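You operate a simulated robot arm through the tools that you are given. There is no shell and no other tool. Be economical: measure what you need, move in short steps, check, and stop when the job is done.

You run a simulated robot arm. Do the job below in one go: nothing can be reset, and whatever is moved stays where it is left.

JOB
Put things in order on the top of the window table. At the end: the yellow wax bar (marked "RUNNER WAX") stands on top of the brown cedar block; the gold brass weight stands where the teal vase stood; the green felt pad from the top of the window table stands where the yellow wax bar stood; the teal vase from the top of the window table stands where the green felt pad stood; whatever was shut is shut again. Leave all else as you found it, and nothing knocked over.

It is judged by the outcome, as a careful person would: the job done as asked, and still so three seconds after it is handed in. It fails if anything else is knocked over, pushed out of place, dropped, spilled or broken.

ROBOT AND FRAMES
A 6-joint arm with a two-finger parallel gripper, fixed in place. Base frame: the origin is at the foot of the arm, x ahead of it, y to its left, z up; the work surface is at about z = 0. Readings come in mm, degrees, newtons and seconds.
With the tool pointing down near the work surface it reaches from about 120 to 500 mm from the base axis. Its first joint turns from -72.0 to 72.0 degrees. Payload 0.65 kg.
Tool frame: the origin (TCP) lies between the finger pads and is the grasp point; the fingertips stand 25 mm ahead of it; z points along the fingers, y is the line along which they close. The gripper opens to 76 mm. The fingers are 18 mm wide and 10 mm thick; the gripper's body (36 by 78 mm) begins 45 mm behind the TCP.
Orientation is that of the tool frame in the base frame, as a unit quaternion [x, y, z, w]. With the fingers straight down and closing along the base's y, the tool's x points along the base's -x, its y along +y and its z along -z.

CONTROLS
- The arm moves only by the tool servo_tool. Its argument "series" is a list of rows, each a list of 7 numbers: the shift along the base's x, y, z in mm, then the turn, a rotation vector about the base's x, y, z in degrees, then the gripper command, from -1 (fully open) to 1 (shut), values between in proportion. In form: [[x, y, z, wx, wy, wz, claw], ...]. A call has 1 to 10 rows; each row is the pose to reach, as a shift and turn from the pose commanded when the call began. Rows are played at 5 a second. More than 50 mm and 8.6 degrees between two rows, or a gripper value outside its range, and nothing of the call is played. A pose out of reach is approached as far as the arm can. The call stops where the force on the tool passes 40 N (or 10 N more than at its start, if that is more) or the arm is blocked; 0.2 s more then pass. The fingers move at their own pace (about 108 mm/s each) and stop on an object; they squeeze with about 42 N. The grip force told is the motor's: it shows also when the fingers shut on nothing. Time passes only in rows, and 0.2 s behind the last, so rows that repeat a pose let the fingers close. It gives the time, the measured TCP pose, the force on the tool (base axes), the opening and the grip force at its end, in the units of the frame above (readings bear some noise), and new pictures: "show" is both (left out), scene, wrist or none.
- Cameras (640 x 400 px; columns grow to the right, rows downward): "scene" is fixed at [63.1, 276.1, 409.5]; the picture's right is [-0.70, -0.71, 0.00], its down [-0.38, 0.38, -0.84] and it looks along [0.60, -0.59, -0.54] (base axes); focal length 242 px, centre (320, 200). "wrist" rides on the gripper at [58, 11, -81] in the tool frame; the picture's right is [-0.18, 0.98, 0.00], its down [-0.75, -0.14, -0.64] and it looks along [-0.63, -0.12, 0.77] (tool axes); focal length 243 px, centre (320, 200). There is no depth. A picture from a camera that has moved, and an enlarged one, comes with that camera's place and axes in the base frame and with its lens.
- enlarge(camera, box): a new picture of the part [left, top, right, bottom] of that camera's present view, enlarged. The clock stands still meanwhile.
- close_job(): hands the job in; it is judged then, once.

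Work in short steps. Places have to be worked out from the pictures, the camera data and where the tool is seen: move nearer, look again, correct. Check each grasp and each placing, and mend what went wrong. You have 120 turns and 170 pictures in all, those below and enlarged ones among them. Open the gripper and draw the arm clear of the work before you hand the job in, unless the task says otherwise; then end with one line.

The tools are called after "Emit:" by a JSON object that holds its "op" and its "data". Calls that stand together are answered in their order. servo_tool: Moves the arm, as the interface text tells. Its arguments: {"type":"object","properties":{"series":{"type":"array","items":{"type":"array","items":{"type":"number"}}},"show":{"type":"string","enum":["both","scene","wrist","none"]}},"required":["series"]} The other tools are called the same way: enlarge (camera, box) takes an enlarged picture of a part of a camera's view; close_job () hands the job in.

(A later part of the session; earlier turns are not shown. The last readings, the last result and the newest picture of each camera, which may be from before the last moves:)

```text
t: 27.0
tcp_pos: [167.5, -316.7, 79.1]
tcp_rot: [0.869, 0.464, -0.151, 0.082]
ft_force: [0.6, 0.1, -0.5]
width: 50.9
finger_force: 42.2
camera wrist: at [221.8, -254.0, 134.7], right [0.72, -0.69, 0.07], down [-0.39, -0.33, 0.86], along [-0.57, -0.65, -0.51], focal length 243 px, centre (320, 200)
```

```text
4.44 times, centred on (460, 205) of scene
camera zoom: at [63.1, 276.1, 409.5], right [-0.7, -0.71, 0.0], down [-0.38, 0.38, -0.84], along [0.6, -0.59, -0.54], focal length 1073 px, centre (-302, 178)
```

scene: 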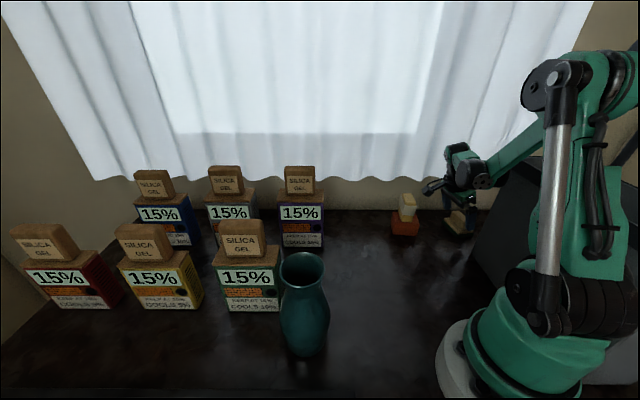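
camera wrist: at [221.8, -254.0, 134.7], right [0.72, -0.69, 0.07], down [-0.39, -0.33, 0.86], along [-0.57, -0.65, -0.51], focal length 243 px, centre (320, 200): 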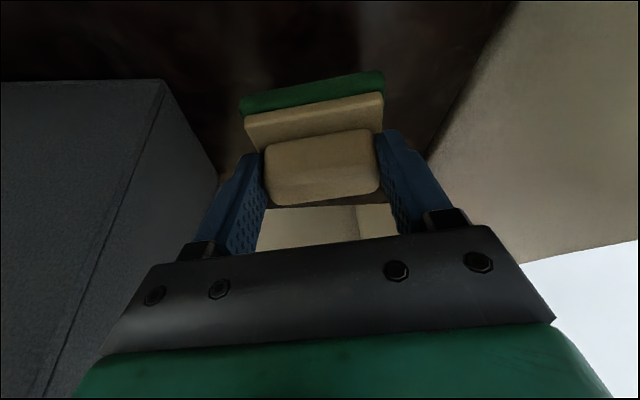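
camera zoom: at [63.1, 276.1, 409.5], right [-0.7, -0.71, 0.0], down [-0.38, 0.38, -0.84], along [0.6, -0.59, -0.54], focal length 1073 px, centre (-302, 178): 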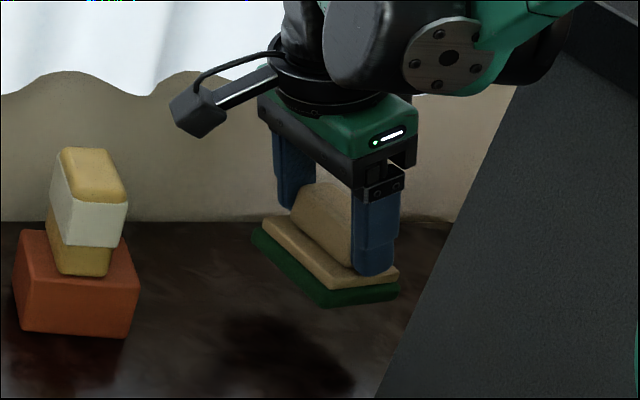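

Held level. I'll raise it above the wax bar's height while moving slightly away from the bin.

Emit:
{"op": "servo_tool", "data": {"series": [[2, 0, 8, 0, 0, 0, 1], [4, 0, 16, 0, 0, 0, 1], [6, 0, 24, 0, 0, 0, 1], [8, 2, 33, 0, 0, 0, 1], [10, 5, 42, 0, 0, 0, 1], [12, 9, 51, 0, 0, 0, 1], [14, 14, 60, 0, 0, 0, 1], [16, 20, 68, 0, 0, 0, 1], [18, 28, 74, 0, 0, 0, 1], [20, 36, 78, 0, 0, 0, 1]]}}

Emit:
{"op": "servo_tool", "data": {"series": [[0, 12, 0, 0, 0, 0, 1], [0, 28, 0, 0, 0, 0, 1], [0, 44, 0, 0, 0, 0, 1], [-2, 60, 0, 0, 0, 0, 1], [-4, 76, 0, 0, 0, 0, 1], [-6, 92, 0, 0, 0, 0, 1], [-8, 108, 0, 0, 0, 0, 1], [-9, 124, 0, 0, 0, 0, 1], [-10, 138, 0, 0, 0, 0, 1], [-10, 145, -5, 0, 0, 0, 1]]}}

```text
t: 29.2
tcp_pos: [185.9, -283.8, 156.1]
tcp_rot: [0.869, 0.464, -0.152, 0.083]
ft_force: [-0.1, -0.1, 0.0]
width: 50.9
finger_force: 42.7
camera wrist: at [240.9, -220.0, 213.2], right [0.72, -0.69, 0.07], down [-0.39, -0.33, 0.86], along [-0.57, -0.64, -0.51], focal length 243 px, centre (320, 200)
```

scene: 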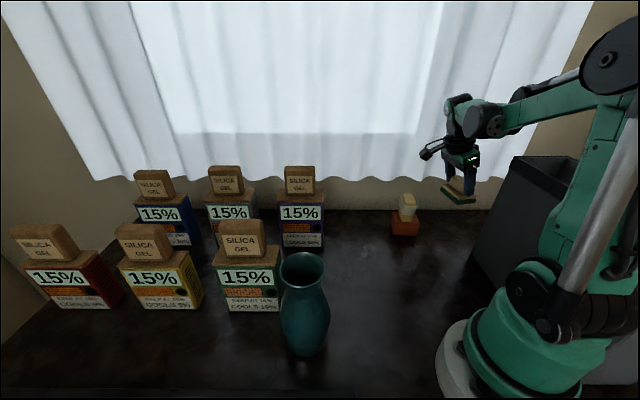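
wrist: 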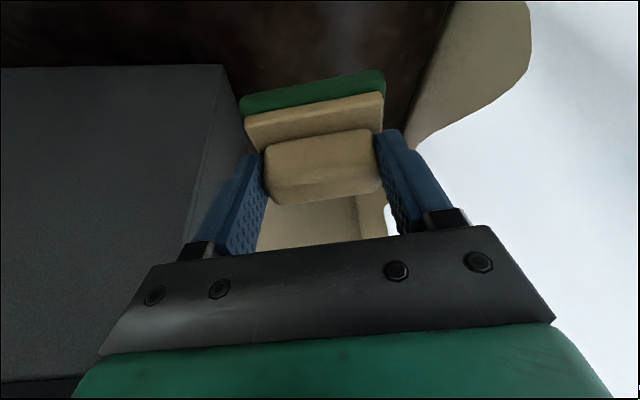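

```text
t: 31.4
tcp_pos: [175.5, -137.1, 150.3]
tcp_rot: [0.869, 0.463, -0.152, 0.083]
ft_force: [0.3, 0.2, -1.1]
width: 51.1
finger_force: 42.1
camera wrist: at [230.7, -74.6, 208.1], right [0.72, -0.69, 0.07], down [-0.39, -0.33, 0.86], along [-0.57, -0.64, -0.51], focal length 243 px, centre (320, 200)
```

scene: 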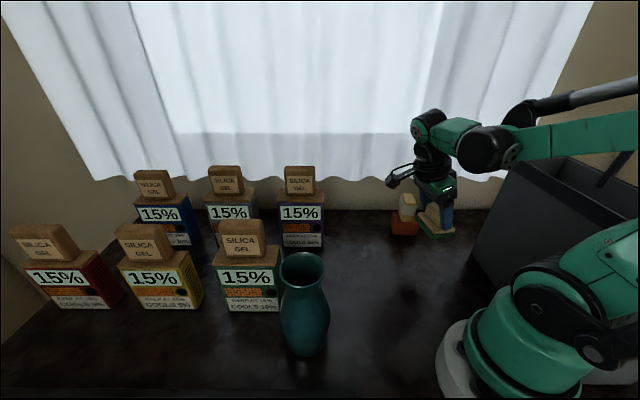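
wrist: 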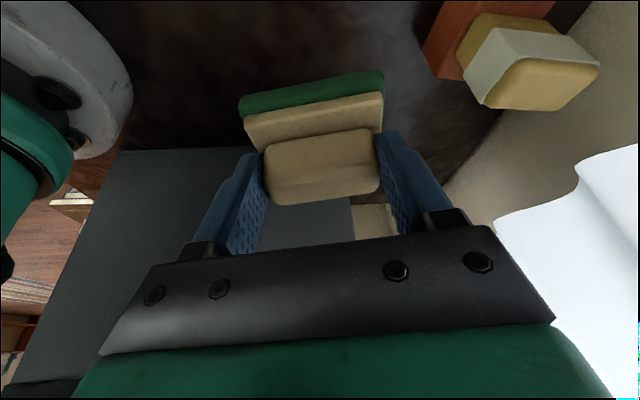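

Over the old wax spot. I'll lower the pad to just above the table.

Emit:
{"op": "servo_tool", "data": {"series": [[0.5, 0.5, -12, 0, 0, 0, 1], [1, 1, -24, 0, 0, 0, 1], [1.5, 1.5, -37, 0, 0, 0, 1], [1.5, 1.5, -50, 0, 0, 0, 1], [1.5, 1.5, -62, 0, 0, 0, 1], [1.5, 1.5, -74, 0, 0, 0, 1], [1.5, 1.5, -84, 0, 0, 0, 1], [1.5, 1.5, -92, 0, 0, 0, 1], [1.5, 1.5, -96, 0, 0, 0, 1], [1.5, 1.5, -96, 0, 0, 0, 1]], "show": "scene"}}

Emit:
{"op": "enlarge", "data": {"camera": "scene", "box": [370, 200, 490, 290]}}

```text
t: 33.6
tcp_pos: [178.3, -137.6, 55.4]
tcp_rot: [0.87, 0.463, -0.152, 0.083]
ft_force: [0.7, -0.6, -1.2]
width: 51.1
finger_force: 42.3
```

scene: 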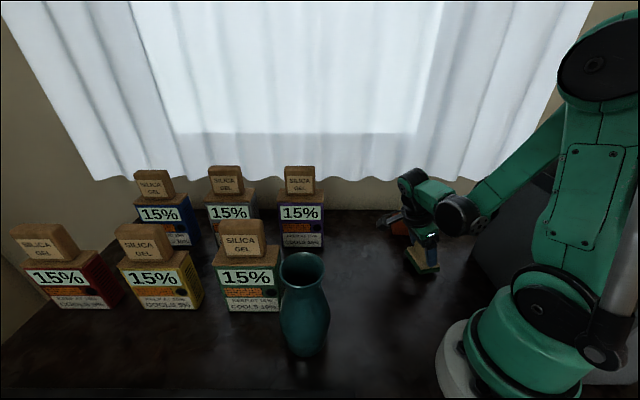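

```text
4.44 times, centred on (430, 245) of scene
camera zoom: at [63.1, 276.1, 409.5], right [-0.7, -0.71, 0.0], down [-0.38, 0.38, -0.84], along [0.6, -0.59, -0.54], focal length 1073 px, centre (-169, 0)
```

zoom: 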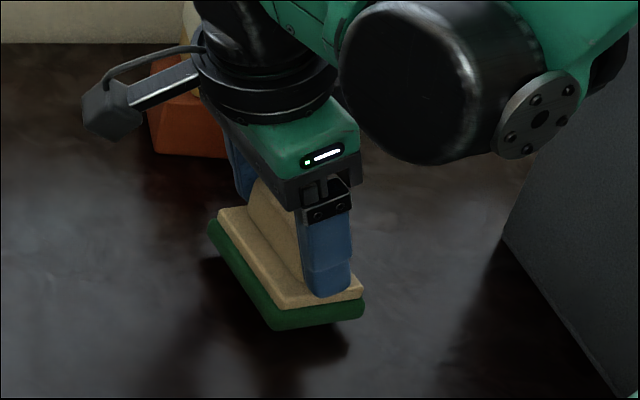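

By the scene view, the pad centre is about 5 mm off the old wax spot. I'll shift (+2.5,+4) and lower to contact.

Emit:
{"op": "servo_tool", "data": {"series": [[1.3, 2, 0, 0, 0, 0, 1], [2.5, 4, 0, 0, 0, 0, 1], [2.5, 4, -2, 0, 0, 0, 1], [2.5, 4, -4, 0, 0, 0, 1], [2.5, 4, -5, 0, 0, 0, 1], [2.5, 4, -6, 0, 0, 0, 1], [2.5, 4, -6, 0, 0, 0, 1]], "show": "none"}}

Emit:
{"op": "enlarge", "data": {"camera": "scene", "box": [370, 200, 490, 290]}}

```text
t: 35.2
tcp_pos: [180.3, -132.8, 50.3]
tcp_rot: [0.869, 0.464, -0.152, 0.082]
ft_force: [-0.2, -0.2, -0.7]
width: 50.8
finger_force: 42.3
```

```text
4.44 times, centred on (430, 245) of scene
camera zoom: at [63.1, 276.1, 409.5], right [-0.7, -0.71, 0.0], down [-0.38, 0.38, -0.84], along [0.6, -0.59, -0.54], focal length 1073 px, centre (-169, 0)
```

zoom: 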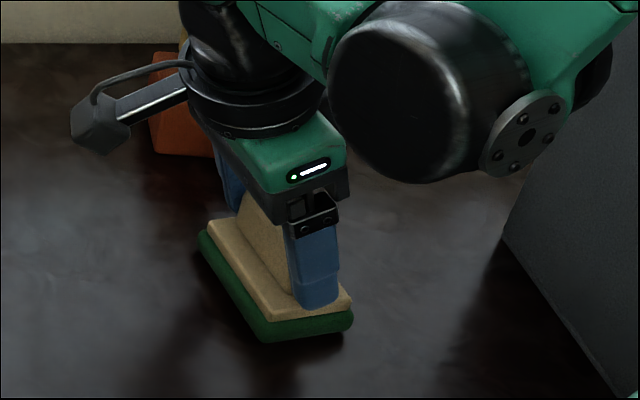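

Centre now matches the old wax spot. I'll lower in 1 mm steps until contact.

Emit:
{"op": "servo_tool", "data": {"series": [[0, 0, -1, 0, 0, 0, 1], [0, 0, -2, 0, 0, 0, 1], [0, 0, -3, 0, 0, 0, 1], [0, 0, -4, 0, 0, 0, 1], [0, 0, -4, 0, 0, 0, 1]], "show": "none"}}

```text
t: 36.0
tcp_pos: [180.3, -131.6, 47.1]
tcp_rot: [0.869, 0.463, -0.153, 0.084]
ft_force: [2.8, 4.2, 20.4]
width: 51.0
finger_force: 42.2
stopped in row 3: the force on the tool passed its limit (the readings are from after the stop); the commanded pose is now the measured one
```

Contact at z=47, so the pad is on the table. I'll open and retract along the tool axis.

Emit:
{"op": "servo_tool", "data": {"series": [[0, 0, 0.5, 0, 0, 0, 0.1], [0, 0, 0.5, 0, 0, 0, -0.4], [0, 0, 0.5, 0, 0, 0, -1], [0, 0, 0.5, 0, 0, 0, -1], [4, 6, 20, 0, 0, 0, -1], [10, 14, 50, 0, 0, 0, -1], [16, 24, 90, 0, 0, 0, -1], [20, 30, 130, 0, 0, 0, -1]]}}

Emit:
{"op": "enlarge", "data": {"camera": "scene", "box": [370, 200, 490, 290]}}

```text
t: 37.8
tcp_pos: [201.3, -102.1, 178.3]
tcp_rot: [0.869, 0.464, -0.151, 0.083]
ft_force: [-0.2, -0.8, 0.5]
width: 75.8
finger_force: 0.1
camera wrist: at [256.7, -38.0, 233.2], right [0.72, -0.69, 0.07], down [-0.39, -0.33, 0.86], along [-0.57, -0.65, -0.5], focal length 243 px, centre (320, 200)
```

scene: 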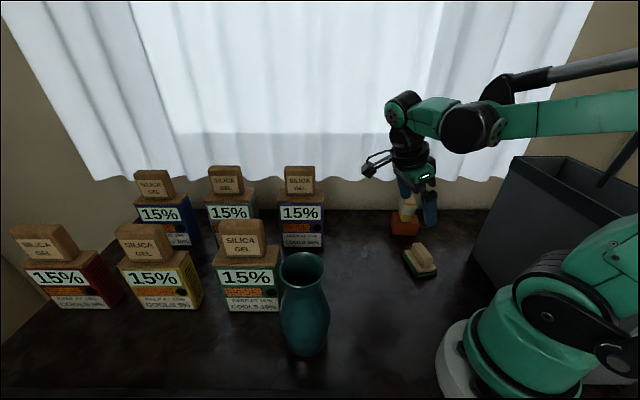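
wrist: 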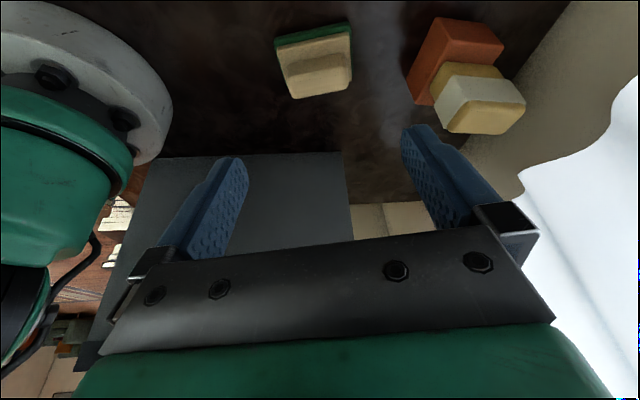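

```text
4.44 times, centred on (430, 245) of scene
camera zoom: at [63.1, 276.1, 409.5], right [-0.7, -0.71, 0.0], down [-0.38, 0.38, -0.84], along [0.6, -0.59, -0.54], focal length 1073 px, centre (-169, 0)
```

zoom: 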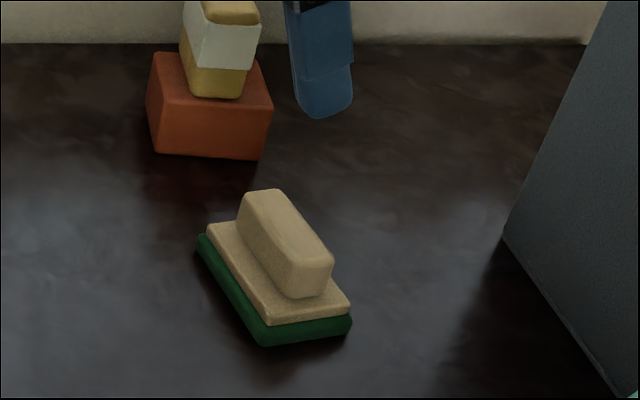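

The pad stands on the old wax spot. Next is the vase: I'll undo the tilt and rise first.

Emit:
{"op": "servo_tool", "data": {"series": [[0, 5, 15, 5.5, -3.7, 0, -1], [0, 10, 30, 11, -7.4, 0, -1], [0, 15, 50, 16.6, -11, 0, -1], [0, 20, 80, 16.6, -11, 0, -1]], "show": "none"}}

Emit:
{"op": "servo_tool", "data": {"series": [[0, 20, 0, 0, 0, 7, -1], [0, 40, 0, 0, 0, 14, -1], [0, 60, 0, 0, 0, 21, -1], [0, 80, 0, 0, 0, 28, -1], [0, 100, 0, 0, 0, 35, -1], [0, 120, 0, 0, 0, 42, -1], [0, 140, 0, 0, 0, 49, -1], [0, 155, 0, 0, 0, 56, -1], [0, 165, 0, 0, 0, 64, -1], [0, 165, 0, 0, 0, 64, -1]]}}

```text
t: 38.8
tcp_pos: [200.7, -82.8, 258.4]
tcp_rot: [0.883, 0.47, 0.001, 0.001]
ft_force: [-0.2, -0.3, 0.1]
width: 75.8
finger_force: 0.1
```

```text
t: 41.0
tcp_pos: [201.6, 83.3, 257.8]
tcp_rot: [0.498, 0.867, -0.001, 0.0]
ft_force: [0.0, -0.2, 0.2]
width: 76.1
finger_force: 0.0
camera wrist: at [181.4, 140.7, 338.0], right [0.94, 0.34, 0.0], down [0.26, -0.72, 0.64], along [0.22, -0.61, -0.77], focal length 243 px, centre (320, 200)
```

scene: 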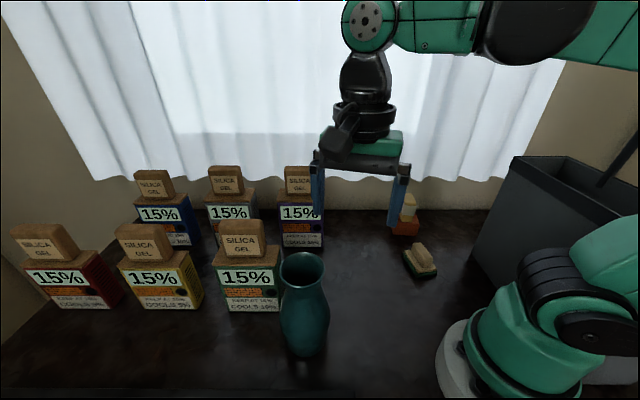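
wrist: 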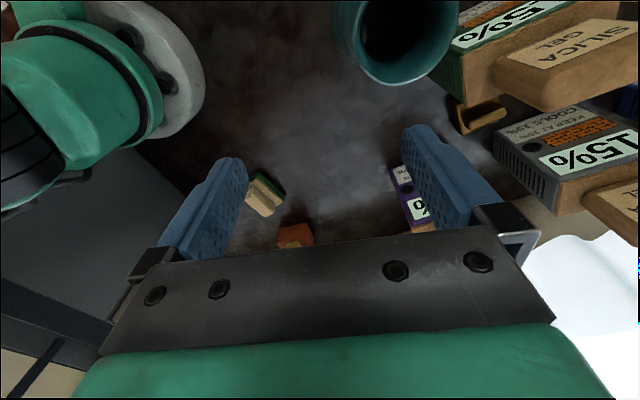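

Vase mouth is about (231–236,142), z≈165–170. I'll move above it and look again.

Emit:
{"op": "servo_tool", "data": {"series": [[10, 20, 0, 0, 0, 0, -1], [20, 40, 0, 0, 0, 0, -1], [31, 58, 0, 0, 0, 0, -1], [31, 58, -5, 0, 0, 0, -1]]}}

Emit:
{"op": "enlarge", "data": {"camera": "scene", "box": [240, 120, 400, 360]}}

```text
t: 42.0
tcp_pos: [230.5, 140.7, 251.1]
tcp_rot: [0.499, 0.867, 0.0, 0.002]
ft_force: [0.3, -0.2, 0.6]
width: 75.6
finger_force: 0.1
camera wrist: at [211.2, 198.1, 332.7], right [0.94, 0.33, 0.0], down [0.25, -0.72, 0.64], along [0.22, -0.61, -0.77], focal length 243 px, centre (320, 200)
```

scene: 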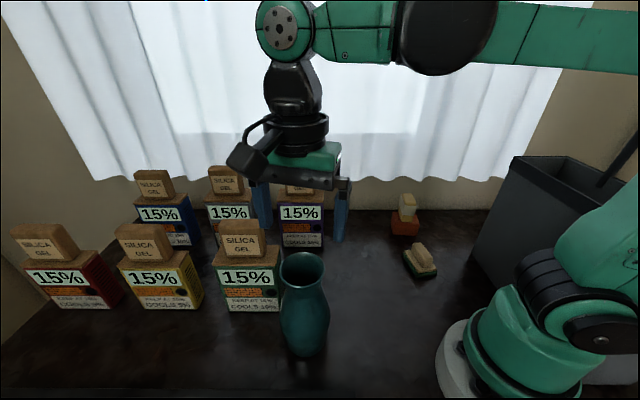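
wrist: 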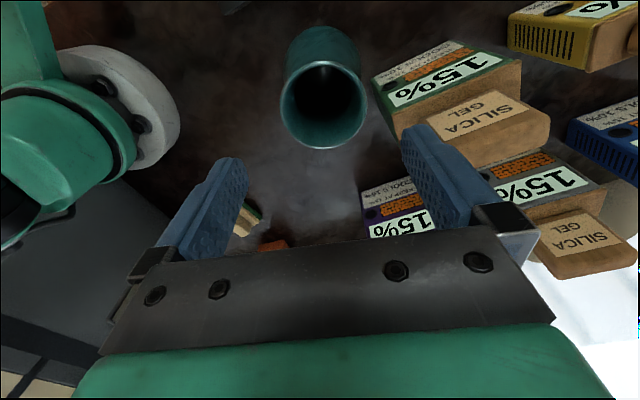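

```text
1.67 times, centred on (320, 240) of scene
camera zoom: at [63.1, 276.1, 409.5], right [-0.7, -0.71, 0.0], down [-0.38, 0.38, -0.84], along [0.6, -0.59, -0.54], focal length 402 px, centre (320, 133)
```

zoom: 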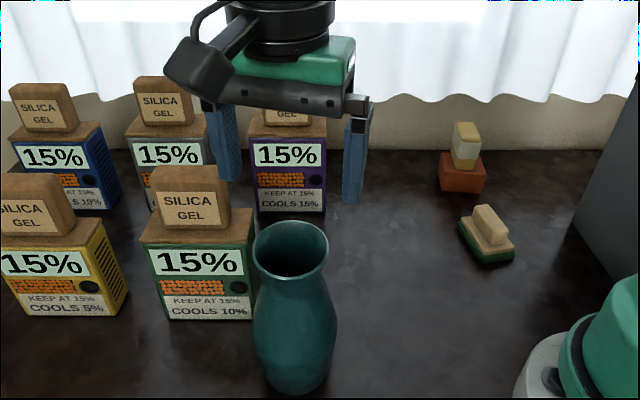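

Mouth centre is about (233,144), rim z≈167, about 59 mm across. I'll zoom to get the neck profile.

Emit:
{"op": "enlarge", "data": {"camera": "scene", "box": [260, 240, 350, 370]}}

```text
3.08 times, centred on (305, 305) of scene
camera zoom: at [63.1, 276.1, 409.5], right [-0.7, -0.71, 0.0], down [-0.38, 0.38, -0.84], along [0.6, -0.59, -0.54], focal length 743 px, centre (366, -123)
```

zoom: 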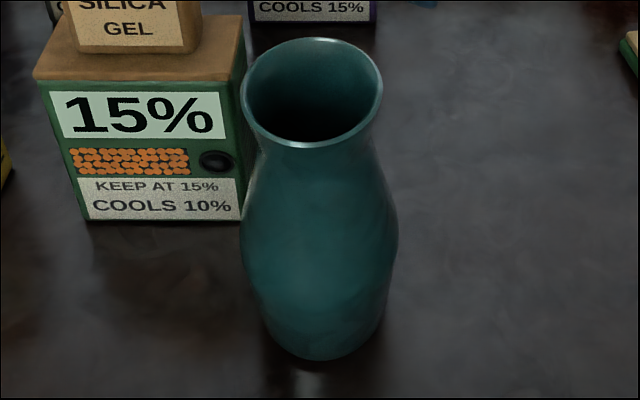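

Neck about 50 mm at z≈129, rim 60 mm at z≈167. I'll descend to just above the rim for a closer look, centring on (233,144.5).

Emit:
{"op": "servo_tool", "data": {"series": [[1.2, 2, -20, 0, 0, 0, -1], [2.5, 3.5, -40, 0, 0, 0, -1], [2.5, 3.5, -48, 0, 0, 0, -1], [2.5, 3.5, -48, 0, 0, 0, -1]]}}

Emit:
{"op": "enlarge", "data": {"camera": "scene", "box": [230, 160, 390, 290]}}

```text
t: 43.0
tcp_pos: [232.8, 144.1, 204.4]
tcp_rot: [0.5, 0.866, 0.0, 0.001]
ft_force: [0.4, 0.2, -1.1]
width: 76.1
finger_force: 0.1
camera wrist: at [213.3, 201.6, 285.2], right [0.94, 0.33, 0.0], down [0.25, -0.72, 0.64], along [0.22, -0.61, -0.77], focal length 243 px, centre (320, 200)
```

scene: 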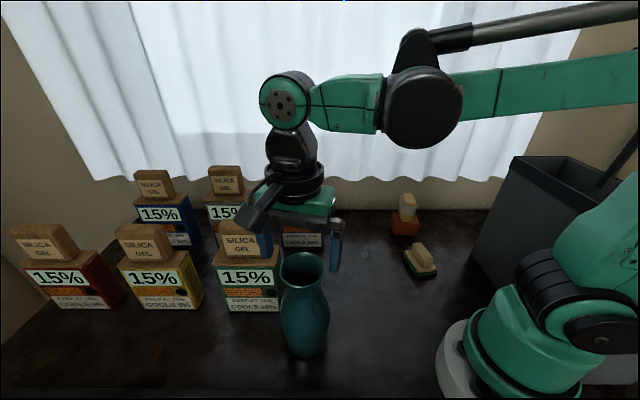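
wrist: 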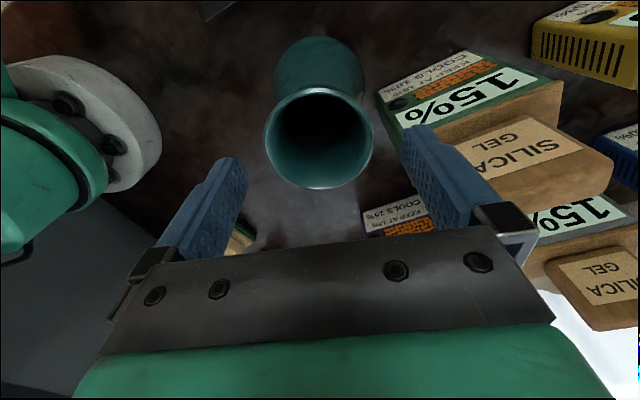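

```text
3.08 times, centred on (310, 225) of scene
camera zoom: at [63.1, 276.1, 409.5], right [-0.7, -0.71, 0.0], down [-0.38, 0.38, -0.84], along [0.6, -0.59, -0.54], focal length 743 px, centre (351, 123)
```

zoom: 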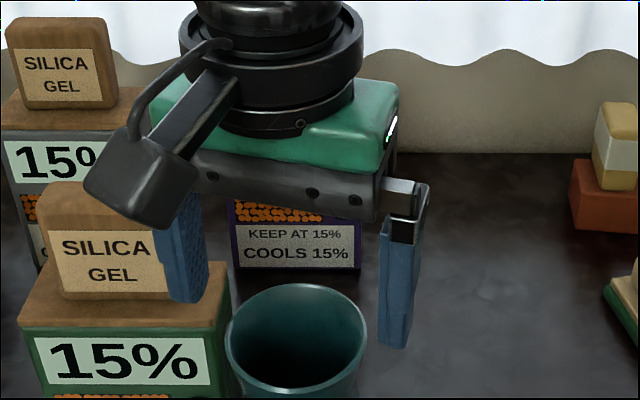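

Mouth centre is about (232.3,145.5), well aligned with the fingers. I'll descend so the tips reach the neck.

Emit:
{"op": "servo_tool", "data": {"series": [[0, 1, -15, 0, 0, 0, -1], [0, 1, -30, 0, 0, 0, -1], [0, 1, -45, 0, 0, 0, -1], [0, 1, -57, 0, 0, 0, -1], [0, 1, -64, 0, 0, 0, -1], [0, 1, -64, 0, 0, 0, -1]]}}

Emit:
{"op": "enlarge", "data": {"camera": "scene", "box": [230, 210, 390, 340]}}

```text
t: 44.4
tcp_pos: [231.2, 145.8, 138.4]
tcp_rot: [0.499, 0.867, -0.001, 0.0]
ft_force: [0.5, 0.6, -0.5]
width: 75.8
finger_force: 0.0
camera wrist: at [212.8, 202.2, 220.6], right [0.94, 0.33, 0.0], down [0.25, -0.72, 0.64], along [0.22, -0.61, -0.77], focal length 243 px, centre (320, 200)
```

scene: 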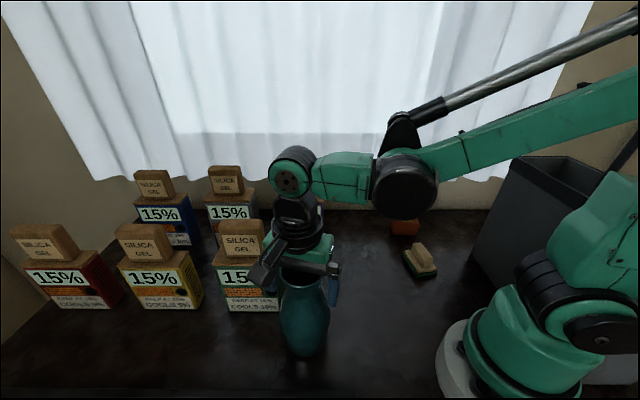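
wrist: 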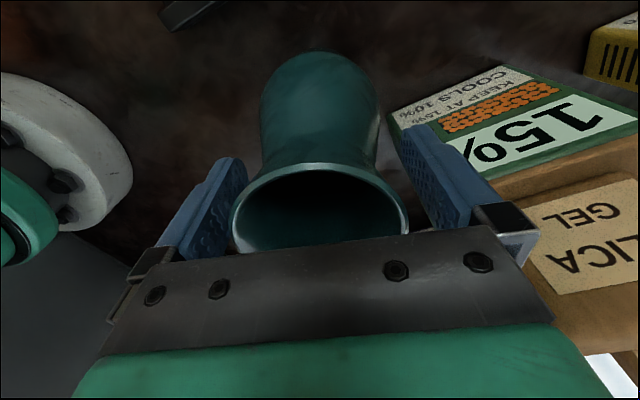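

```text
3.08 times, centred on (310, 275) of scene
camera zoom: at [63.1, 276.1, 409.5], right [-0.7, -0.71, 0.0], down [-0.38, 0.38, -0.84], along [0.6, -0.59, -0.54], focal length 743 px, centre (351, -31)
```

zoom: 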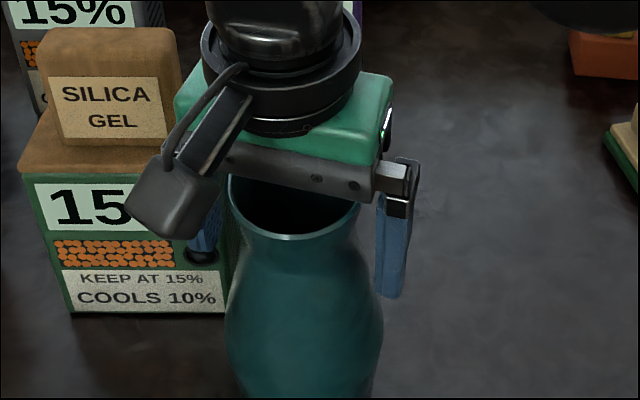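

The fingers straddle the rim and neck without touching. I'll close in stages.

Emit:
{"op": "servo_tool", "data": {"series": [[0, 0, 0, 0, 0, 0, -0.75], [0, 0, 0, 0, 0, 0, -0.6], [0, 0, 0, 0, 0, 0, -0.45], [0, 0, 0, 0, 0, 0, 0.2], [0, 0, 0, 0, 0, 0, 1], [0, 0, 0, 0, 0, 0, 1]]}}

Emit:
{"op": "enlarge", "data": {"camera": "scene", "box": [230, 210, 390, 370]}}

```text
t: 45.8
tcp_pos: [231.5, 144.9, 140.2]
tcp_rot: [0.499, 0.867, 0.0, 0.001]
ft_force: [-0.4, 0.4, -0.3]
width: 60.9
finger_force: 42.1
camera wrist: at [212.7, 202.2, 220.8], right [0.94, 0.33, 0.0], down [0.25, -0.72, 0.64], along [0.22, -0.61, -0.77], focal length 243 px, centre (320, 200)
```

scene: 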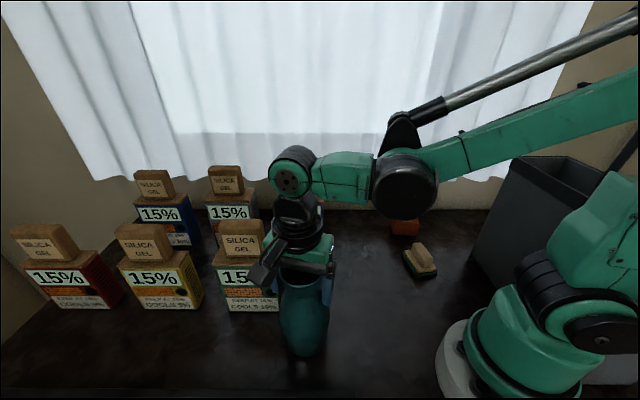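
wrist: 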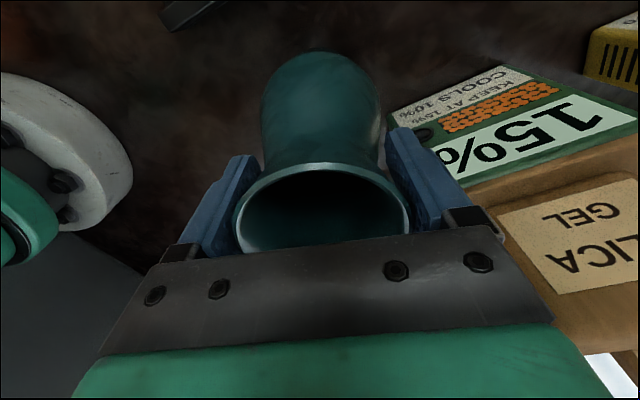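

```text
2.50 times, centred on (310, 290) of scene
camera zoom: at [63.1, 276.1, 409.5], right [-0.7, -0.71, 0.0], down [-0.38, 0.38, -0.84], along [0.6, -0.59, -0.54], focal length 604 px, centre (345, -25)
```

zoom: 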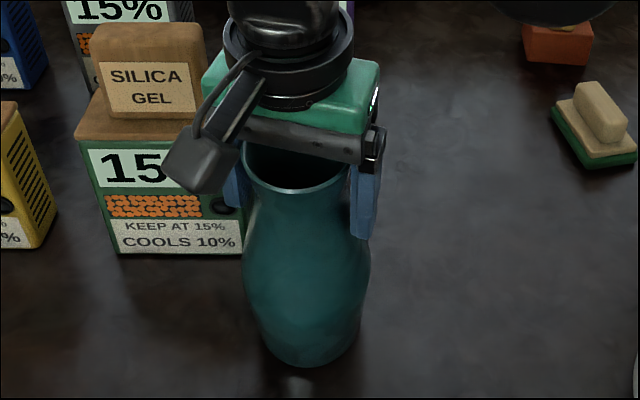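

Gripped at 60.9 mm. I'll lift very gently and check.

Emit:
{"op": "servo_tool", "data": {"series": [[0, 0, 0, 0, 0, 0, 1], [0, 0, 1, 0, 0, 0, 1], [0, 0, 3, 0, 0, 0, 1], [0, 0, 6, 0, 0, 0, 1], [0, 0, 10, 0, 0, 0, 1], [0, 0, 14, 0, 0, 0, 1], [0, 0, 18, 0, 0, 0, 1], [0, 0, 20, 0, 0, 0, 1]]}}

Emit:
{"op": "enlarge", "data": {"camera": "scene", "box": [230, 210, 390, 370]}}

```text
t: 47.6
tcp_pos: [234.2, 146.4, 160.6]
tcp_rot: [0.5, 0.866, 0.0, 0.0]
ft_force: [0.8, 0.2, -3.8]
width: 60.7
finger_force: 42.0
camera wrist: at [214.2, 202.2, 241.4], right [0.94, 0.33, 0.0], down [0.25, -0.72, 0.64], along [0.22, -0.61, -0.77], focal length 243 px, centre (320, 200)
```

scene: 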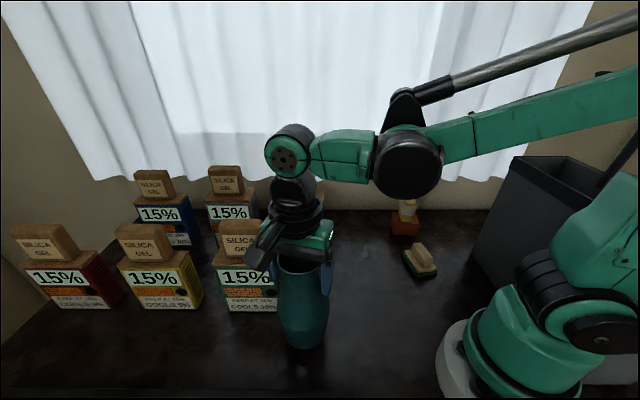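
wrist: 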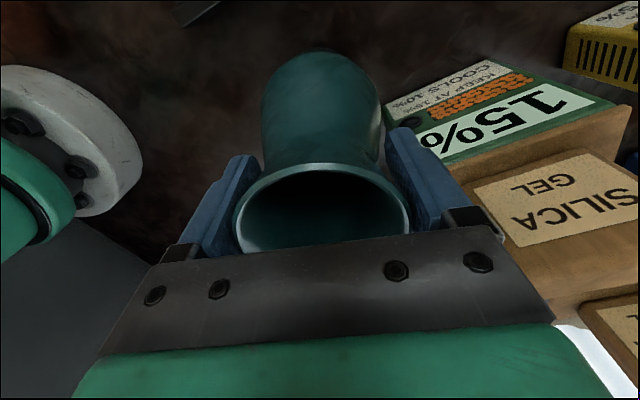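

```text
2.50 times, centred on (310, 290) of scene
camera zoom: at [63.1, 276.1, 409.5], right [-0.7, -0.71, 0.0], down [-0.38, 0.38, -0.84], along [0.6, -0.59, -0.54], focal length 604 px, centre (345, -25)
```

zoom: 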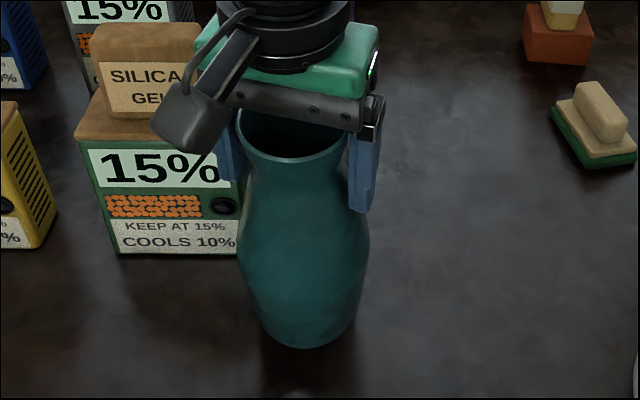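

Vase is held (about 0.4 kg) and upright. I'll raise it slowly to clear everything.

Emit:
{"op": "servo_tool", "data": {"series": [[0, 0, 4, 0, 0, 0, 1], [0, 0, 10, 0, 0, 0, 1], [0, 0, 18, 0, 0, 0, 1], [0, 0, 27, 0, 0, 0, 1], [0, 0, 37, 0, 0, 0, 1], [0, 0, 47, 0, 0, 0, 1], [0, 0, 57, 0, 0, 0, 1], [0, 0, 67, 0, 0, 0, 1], [0, 0, 75, 0, 0, 0, 1], [0, 0, 80, 0, 0, 0, 1]], "show": "none"}}

Emit:
{"op": "servo_tool", "data": {"series": [[0, -6, 3, 0, 0, -1, 1], [0, -16, 6, 0, 0, -3, 1], [0, -30, 9, 0, 0, -5, 1], [0, -45, 12, 0, 0, -8, 1], [0, -60, 14, 0, 0, -11, 1], [0, -75, 14, 0, 0, -14, 1], [-2, -90, 14, 0, 0, -17, 1], [-4, -105, 14, 0, 0, -20, 1], [-6, -120, 14, 0, 0, -23, 1], [-8, -132, 14, 0, 0, -25, 1]], "show": "scene"}}

```text
t: 49.8
tcp_pos: [233.5, 144.6, 241.4]
tcp_rot: [0.499, 0.866, 0.0, 0.0]
ft_force: [0.1, 0.5, -3.3]
width: 60.6
finger_force: 41.8
```

```text
t: 52.0
tcp_pos: [226.7, 12.5, 256.3]
tcp_rot: [0.675, 0.738, 0.0, 0.001]
ft_force: [0.2, -1.0, -4.2]
width: 60.8
finger_force: 42.0
```

scene: 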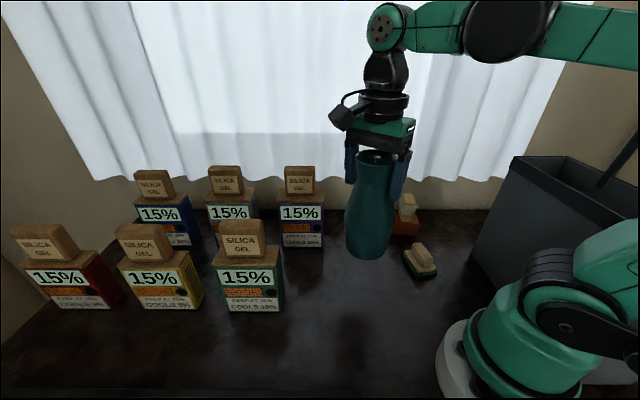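

Steady. I'll continue the carry toward the old pad spot, still turning gently.

Emit:
{"op": "servo_tool", "data": {"series": [[-1, -8, 0, 0, 0, -2, 1], [-3, -22, 0, 0, 0, -6, 1], [-5, -40, 0, 0, 0, -10, 1], [-8, -60, 0, 0, 0, -14, 1], [-11, -80, 0, 0, 0, -18, 1], [-14, -100, 0, 0, 0, -22, 1], [-17, -120, 0, 0, 0, -26, 1], [-20, -140, 0, 0, 0, -30, 1], [-23, -158, 0, 0, 0, -34, 1], [-25, -170, 0, 0, 0, -38, 1]], "show": "none"}}

Emit:
{"op": "servo_tool", "data": {"series": [[0, -8, 0, 0, 0, 0, 1], [0, -22, 0, 0, 0, 0, 1], [-2, -40, 0, 0, 0, 0, 1], [-6, -58, 0, 0, 0, 0, 1], [-11, -76, 0, 0, 0, 0, 1], [-17, -94, 0, 0, 0, 0, 1], [-22, -112, 0, 0, 0, 0, 1], [-28, -130, 0, 0, 0, 0, 1], [-33, -145, 0, 0, 0, 0, 1], [-35, -155, 0, 0, 0, 0, 1]]}}

```text
t: 54.2
tcp_pos: [200.0, -156.2, 254.0]
tcp_rot: [0.878, 0.478, -0.001, 0.001]
ft_force: [0.6, 0.2, -3.4]
width: 60.5
finger_force: 41.7
```

```text
t: 56.4
tcp_pos: [164.6, -310.1, 254.9]
tcp_rot: [0.878, 0.479, -0.001, 0.0]
ft_force: [-0.4, 0.0, -3.3]
width: 60.2
finger_force: 42.0
camera wrist: at [205.3, -266.5, 335.8], right [0.73, -0.69, 0.0], down [-0.53, -0.56, 0.64], along [-0.44, -0.47, -0.77], focal length 243 px, centre (320, 200)
```

scene: 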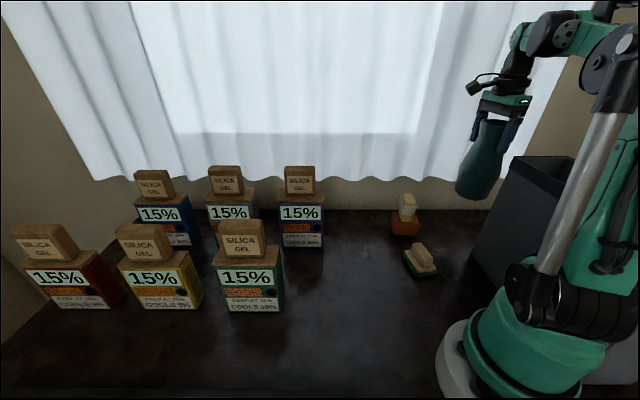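
wrist: 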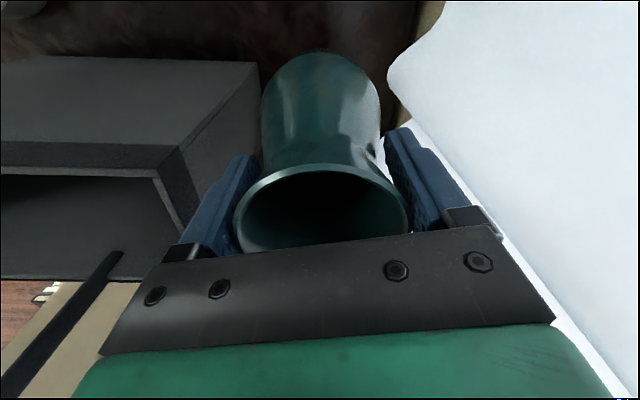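

The vase hangs upright with bin and curtain clear. I'll move the last 15 mm and lower most of the way.

Emit:
{"op": "servo_tool", "data": {"series": [[0, -6, 0, 0, 0, 0, 1], [-1, -12, 0, 0, 0, 0, 1], [-1.5, -15, -8, 0, 0, 0, 1], [-1.5, -15, -20, 0, 0, 0, 1], [-1.5, -15, -32, 0, 0, 0, 1], [-1.5, -15, -44, 0, 0, 0, 1], [-1.5, -15, -56, 0, 0, 0, 1], [-1.5, -15, -66, 0, 0, 0, 1], [-1.5, -15, -72, 0, 0, 0, 1], [-1.5, -15, -72, 0, 0, 0, 1]]}}

Emit:
{"op": "enlarge", "data": {"camera": "scene", "box": [400, 100, 560, 250]}}

```text
t: 58.6
tcp_pos: [164.2, -325.2, 180.7]
tcp_rot: [0.879, 0.477, -0.001, 0.001]
ft_force: [-0.6, 0.2, -2.9]
width: 60.4
finger_force: 42.4
camera wrist: at [205.4, -282.3, 263.0], right [0.73, -0.69, 0.0], down [-0.53, -0.55, 0.64], along [-0.44, -0.47, -0.77], focal length 243 px, centre (320, 200)
```

scene: 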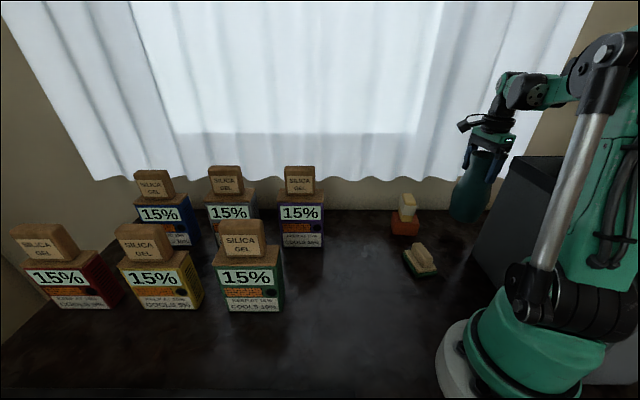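
wrist: 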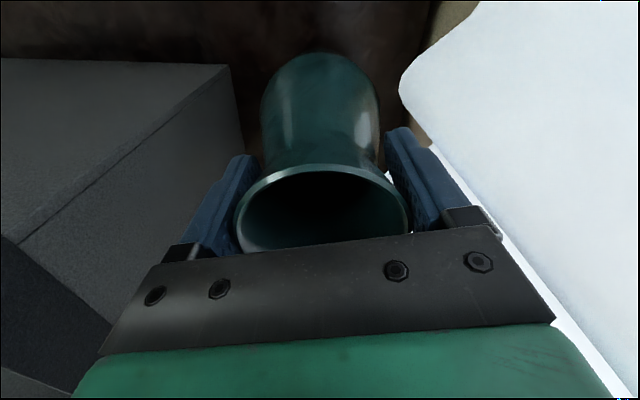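

```text
2.67 times, centred on (480, 175) of scene
camera zoom: at [63.1, 276.1, 409.5], right [-0.7, -0.71, 0.0], down [-0.38, 0.38, -0.84], along [0.6, -0.59, -0.54], focal length 644 px, centre (-107, 267)
```

zoom: 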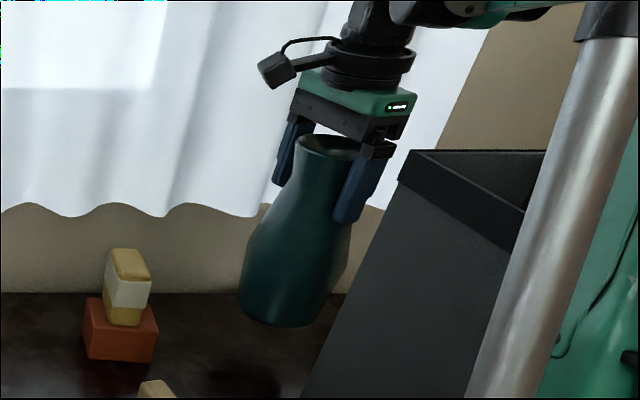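

Clear of the bin. I'll lower to near contact.

Emit:
{"op": "servo_tool", "data": {"series": [[-0.5, 0, -6, 0, 0, 0, 1], [-1, 0, -13, 0, 0, 0, 1], [-1, 0, -20, 0, 0, 0, 1], [-1, 0, -26, 0, 0, 0, 1], [-1, 0, -32, 0, 0, 0, 1], [-1, 0, -36, 0, 0, 0, 1], [-1, 0, -36, 0, 0, 0, 1]]}}

Emit:
{"op": "enlarge", "data": {"camera": "scene", "box": [400, 140, 520, 250]}}

```text
t: 60.2
tcp_pos: [164.1, -326.7, 145.4]
tcp_rot: [0.878, 0.479, 0.0, 0.0]
ft_force: [-0.7, -0.7, -3.3]
width: 60.3
finger_force: 41.9
camera wrist: at [204.7, -283.0, 227.3], right [0.73, -0.69, 0.0], down [-0.53, -0.55, 0.64], along [-0.44, -0.47, -0.77], focal length 243 px, centre (320, 200)
```

scene: 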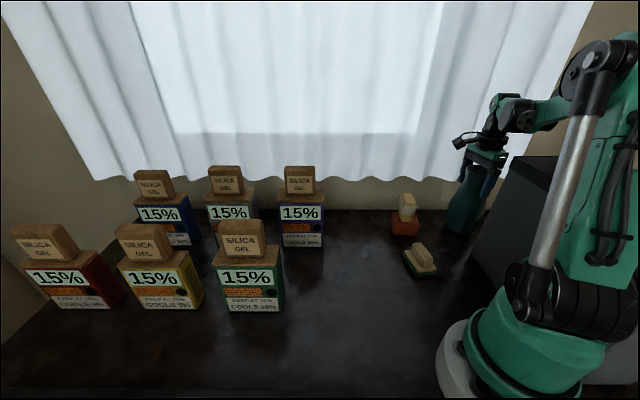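
wrist: 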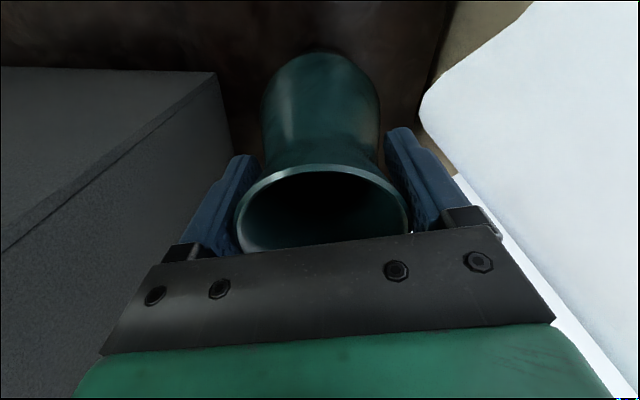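

```text
3.64 times, centred on (460, 195) of scene
camera zoom: at [63.1, 276.1, 409.5], right [-0.7, -0.71, 0.0], down [-0.38, 0.38, -0.84], along [0.6, -0.59, -0.54], focal length 878 px, centre (-189, 218)
```

zoom: 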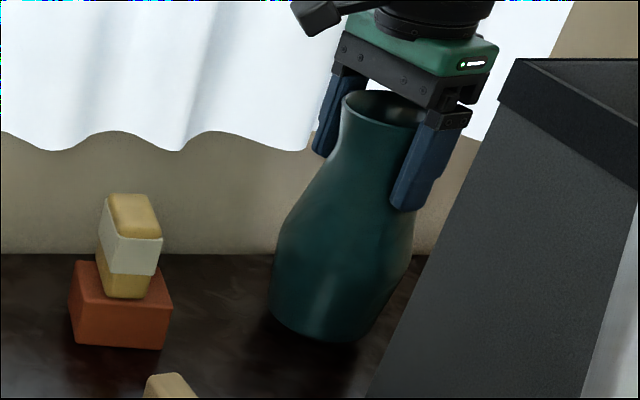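

Vase is about 5 mm above the table, base within ~4 mm of the old pad centre. I'll correct slightly and lower to contact.

Emit:
{"op": "servo_tool", "data": {"series": [[0.8, 1, 0, 0, 0, 0, 1], [1.5, 2, 0, 0, 0, 0, 1], [1.5, 2, -1.5, 0, 0, 0, 1], [1.5, 2, -3, 0, 0, 0, 1], [1.5, 2, -4, 0, 0, 0, 1], [1.5, 2, -5, 0, 0, 0, 1], [1.5, 2, -6, 0, 0, 0, 1], [1.5, 2, -6.5, 0, 0, 0, 1], [1.5, 2, -6.5, 0, 0, 0, 1]], "show": "none"}}

Emit:
{"op": "enlarge", "data": {"camera": "scene", "box": [400, 140, 520, 250]}}

```text
t: 62.2
tcp_pos: [165.3, -324.7, 140.3]
tcp_rot: [0.879, 0.477, -0.001, 0.0]
ft_force: [0.8, 0.1, -3.0]
width: 60.1
finger_force: 42.1
```

```text
3.64 times, centred on (460, 195) of scene
camera zoom: at [63.1, 276.1, 409.5], right [-0.7, -0.71, 0.0], down [-0.38, 0.38, -0.84], along [0.6, -0.59, -0.54], focal length 878 px, centre (-189, 218)
```

zoom: 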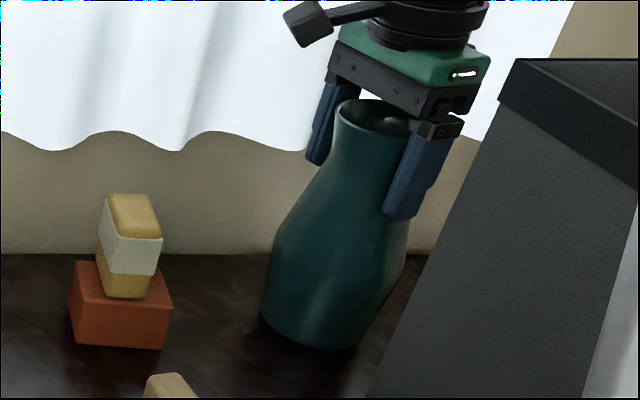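

No contact yet. I'll continue down in sub-millimetre steps.

Emit:
{"op": "servo_tool", "data": {"series": [[0, 0, -0.7, 0, 0, 0, 1], [0, 0, -1.4, 0, 0, 0, 1], [0, 0, -2.1, 0, 0, 0, 1], [0, 0, -2.8, 0, 0, 0, 1], [0, 0, -3.5, 0, 0, 0, 1], [0, 0, -3.5, 0, 0, 0, 1]], "show": "none"}}

```text
t: 63.6
tcp_pos: [165.3, -325.1, 137.3]
tcp_rot: [0.878, 0.478, -0.001, 0.002]
ft_force: [-9.3, -1.3, 32.1]
width: 59.3
finger_force: 42.3
```

Contact (32 N). I'll ease up 1 mm, open in stages, and rise straight up.

Emit:
{"op": "servo_tool", "data": {"series": [[0, 0, 1, 0, 0, 0, 1], [0, 0, 1.5, 0, 0, 0, 1], [0, 0, 1.5, 0, 0, 0, -0.5], [0, 0, 1.5, 0, 0, 0, -0.7], [0, 0, 1.5, 0, 0, 0, -1], [0, 0, 1.5, 0, 0, 0, -1]]}}

Emit:
{"op": "enlarge", "data": {"camera": "scene", "box": [400, 140, 520, 250]}}

```text
t: 65.0
tcp_pos: [164.8, -324.7, 137.7]
tcp_rot: [0.879, 0.478, -0.001, 0.001]
ft_force: [0.3, -0.5, -0.2]
width: 76.0
finger_force: 0.1
camera wrist: at [205.4, -280.7, 219.4], right [0.73, -0.69, 0.0], down [-0.53, -0.55, 0.64], along [-0.44, -0.47, -0.77], focal length 243 px, centre (320, 200)
```

scene: 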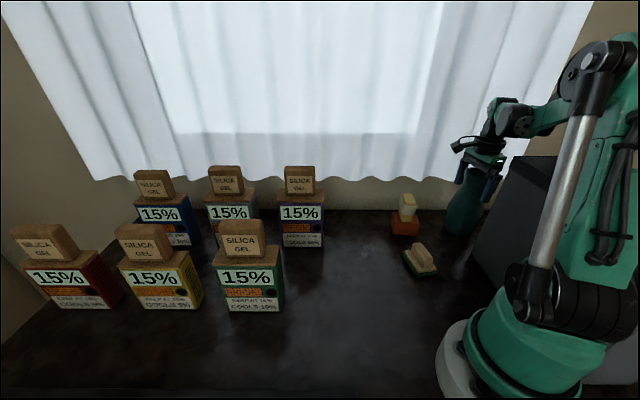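
wrist: 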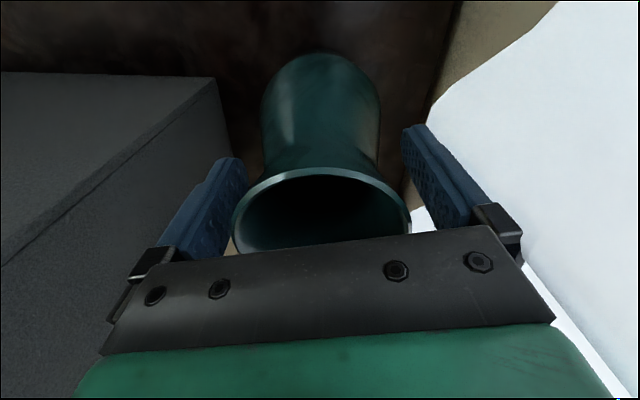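

```text
3.64 times, centred on (460, 195) of scene
camera zoom: at [63.1, 276.1, 409.5], right [-0.7, -0.71, 0.0], down [-0.38, 0.38, -0.84], along [0.6, -0.59, -0.54], focal length 878 px, centre (-189, 218)
```

zoom: 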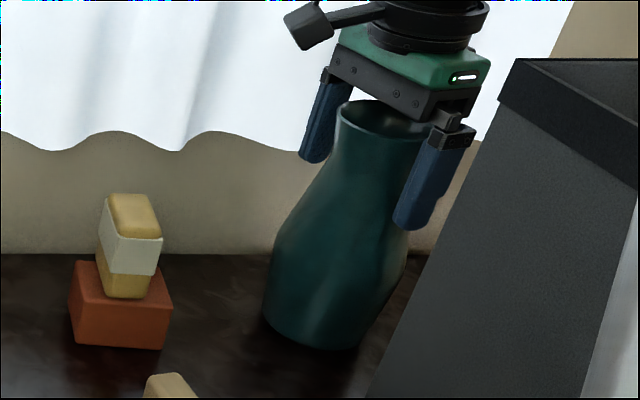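

The vase stands free between the open fingers. I'll rise straight up and move back toward the middle.

Emit:
{"op": "servo_tool", "data": {"series": [[0, 0, 12, 0, 0, 0, -1], [0, 0, 30, 0, 0, 0, -1], [0, 0, 55, 0, 0, 0, -1], [0, 0, 85, 0, 0, 0, -1], [0, 0, 120, 0, 0, 0, -1], [5, 35, 130, 0, 0, 7, -1], [10, 75, 135, 0, 0, 14, -1], [16, 118, 140, 0, 0, 21, -1], [22, 160, 140, 0, 0, 28, -1], [28, 200, 140, 0, 0, 35, -1]]}}

Emit:
{"op": "enlarge", "data": {"camera": "scene", "box": [370, 140, 520, 290]}}

```text
t: 67.2
tcp_pos: [192.5, -123.6, 275.6]
tcp_rot: [0.693, 0.72, 0.0, 0.0]
ft_force: [0.3, -0.4, -0.1]
width: 75.8
finger_force: 0.1
camera wrist: at [200.7, -63.3, 355.8], right [0.99, -0.15, 0.0], down [-0.11, -0.76, 0.64], along [-0.09, -0.64, -0.77], focal length 243 px, centre (320, 200)
```

scene: 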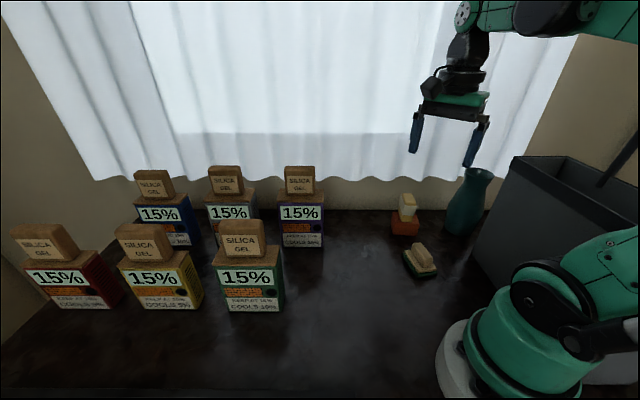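
wrist: 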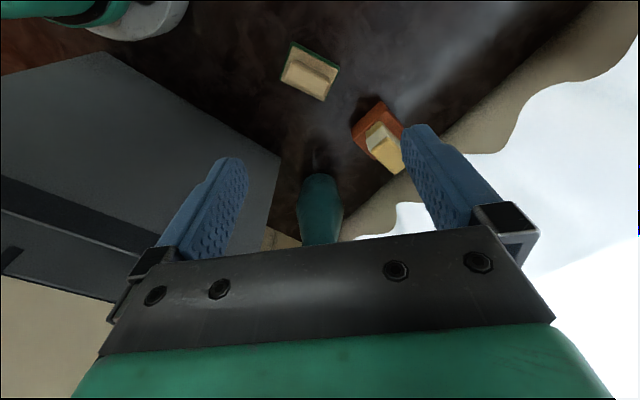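

```text
2.67 times, centred on (445, 215) of scene
camera zoom: at [63.1, 276.1, 409.5], right [-0.7, -0.71, 0.0], down [-0.38, 0.38, -0.84], along [0.6, -0.59, -0.54], focal length 644 px, centre (-13, 160)
```

zoom: 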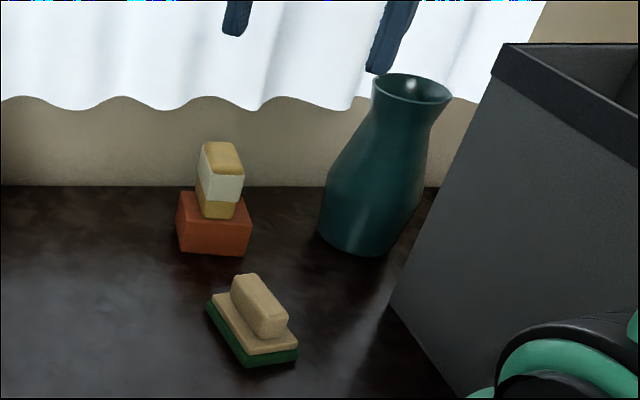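

Vase, pad and wax all stand properly. Now for the brass weight, estimated around (410,100) behind the green box: I'll move over that area for a view from above.

Emit:
{"op": "servo_tool", "data": {"series": [[10, 20, 0, 0, 0, 8, -1], [25, 40, 0, 0, 0, 16, -1], [40, 60, 0, 0, 0, 24, -1], [55, 80, 0, 0, 0, 32, -1], [70, 100, 0, 0, 0, 40, -1], [85, 120, 0, 0, 0, 48, -1], [100, 140, 0, 0, 0, 56, -1], [115, 160, 0, 0, 0, 64, -1], [130, 180, 0, 0, 0, 72, -1], [140, 195, 0, 0, 0, 80, -1]]}}

```text
t: 69.4
tcp_pos: [332.1, 71.4, 278.4]
tcp_rot: [0.068, 0.998, 0.0, 0.001]
ft_force: [-0.2, -0.5, -0.4]
width: 76.2
finger_force: 0.0
camera wrist: at [275.5, 90.6, 359.6], right [0.32, 0.95, 0.0], down [0.73, -0.24, 0.64], along [0.61, -0.2, -0.77], focal length 243 px, centre (320, 200)
```

scene: 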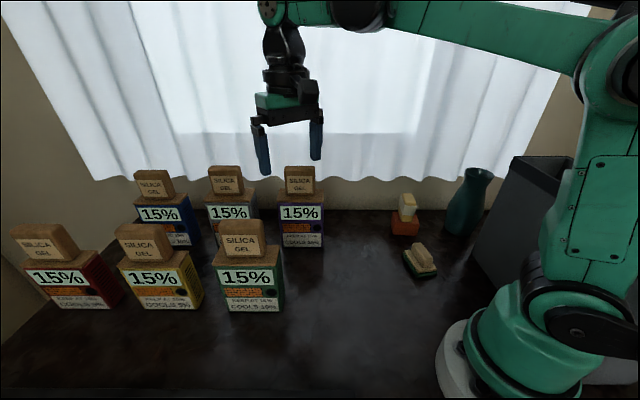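
wrist: 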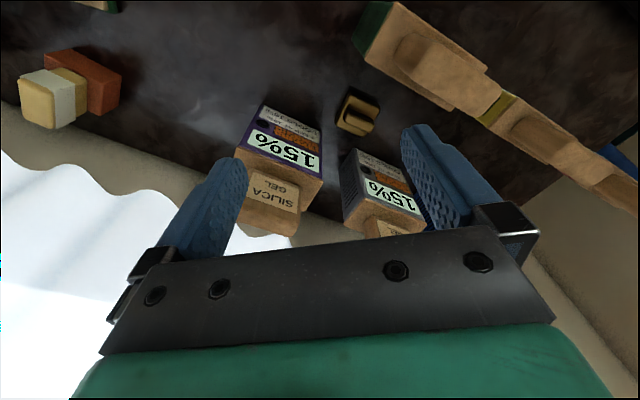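

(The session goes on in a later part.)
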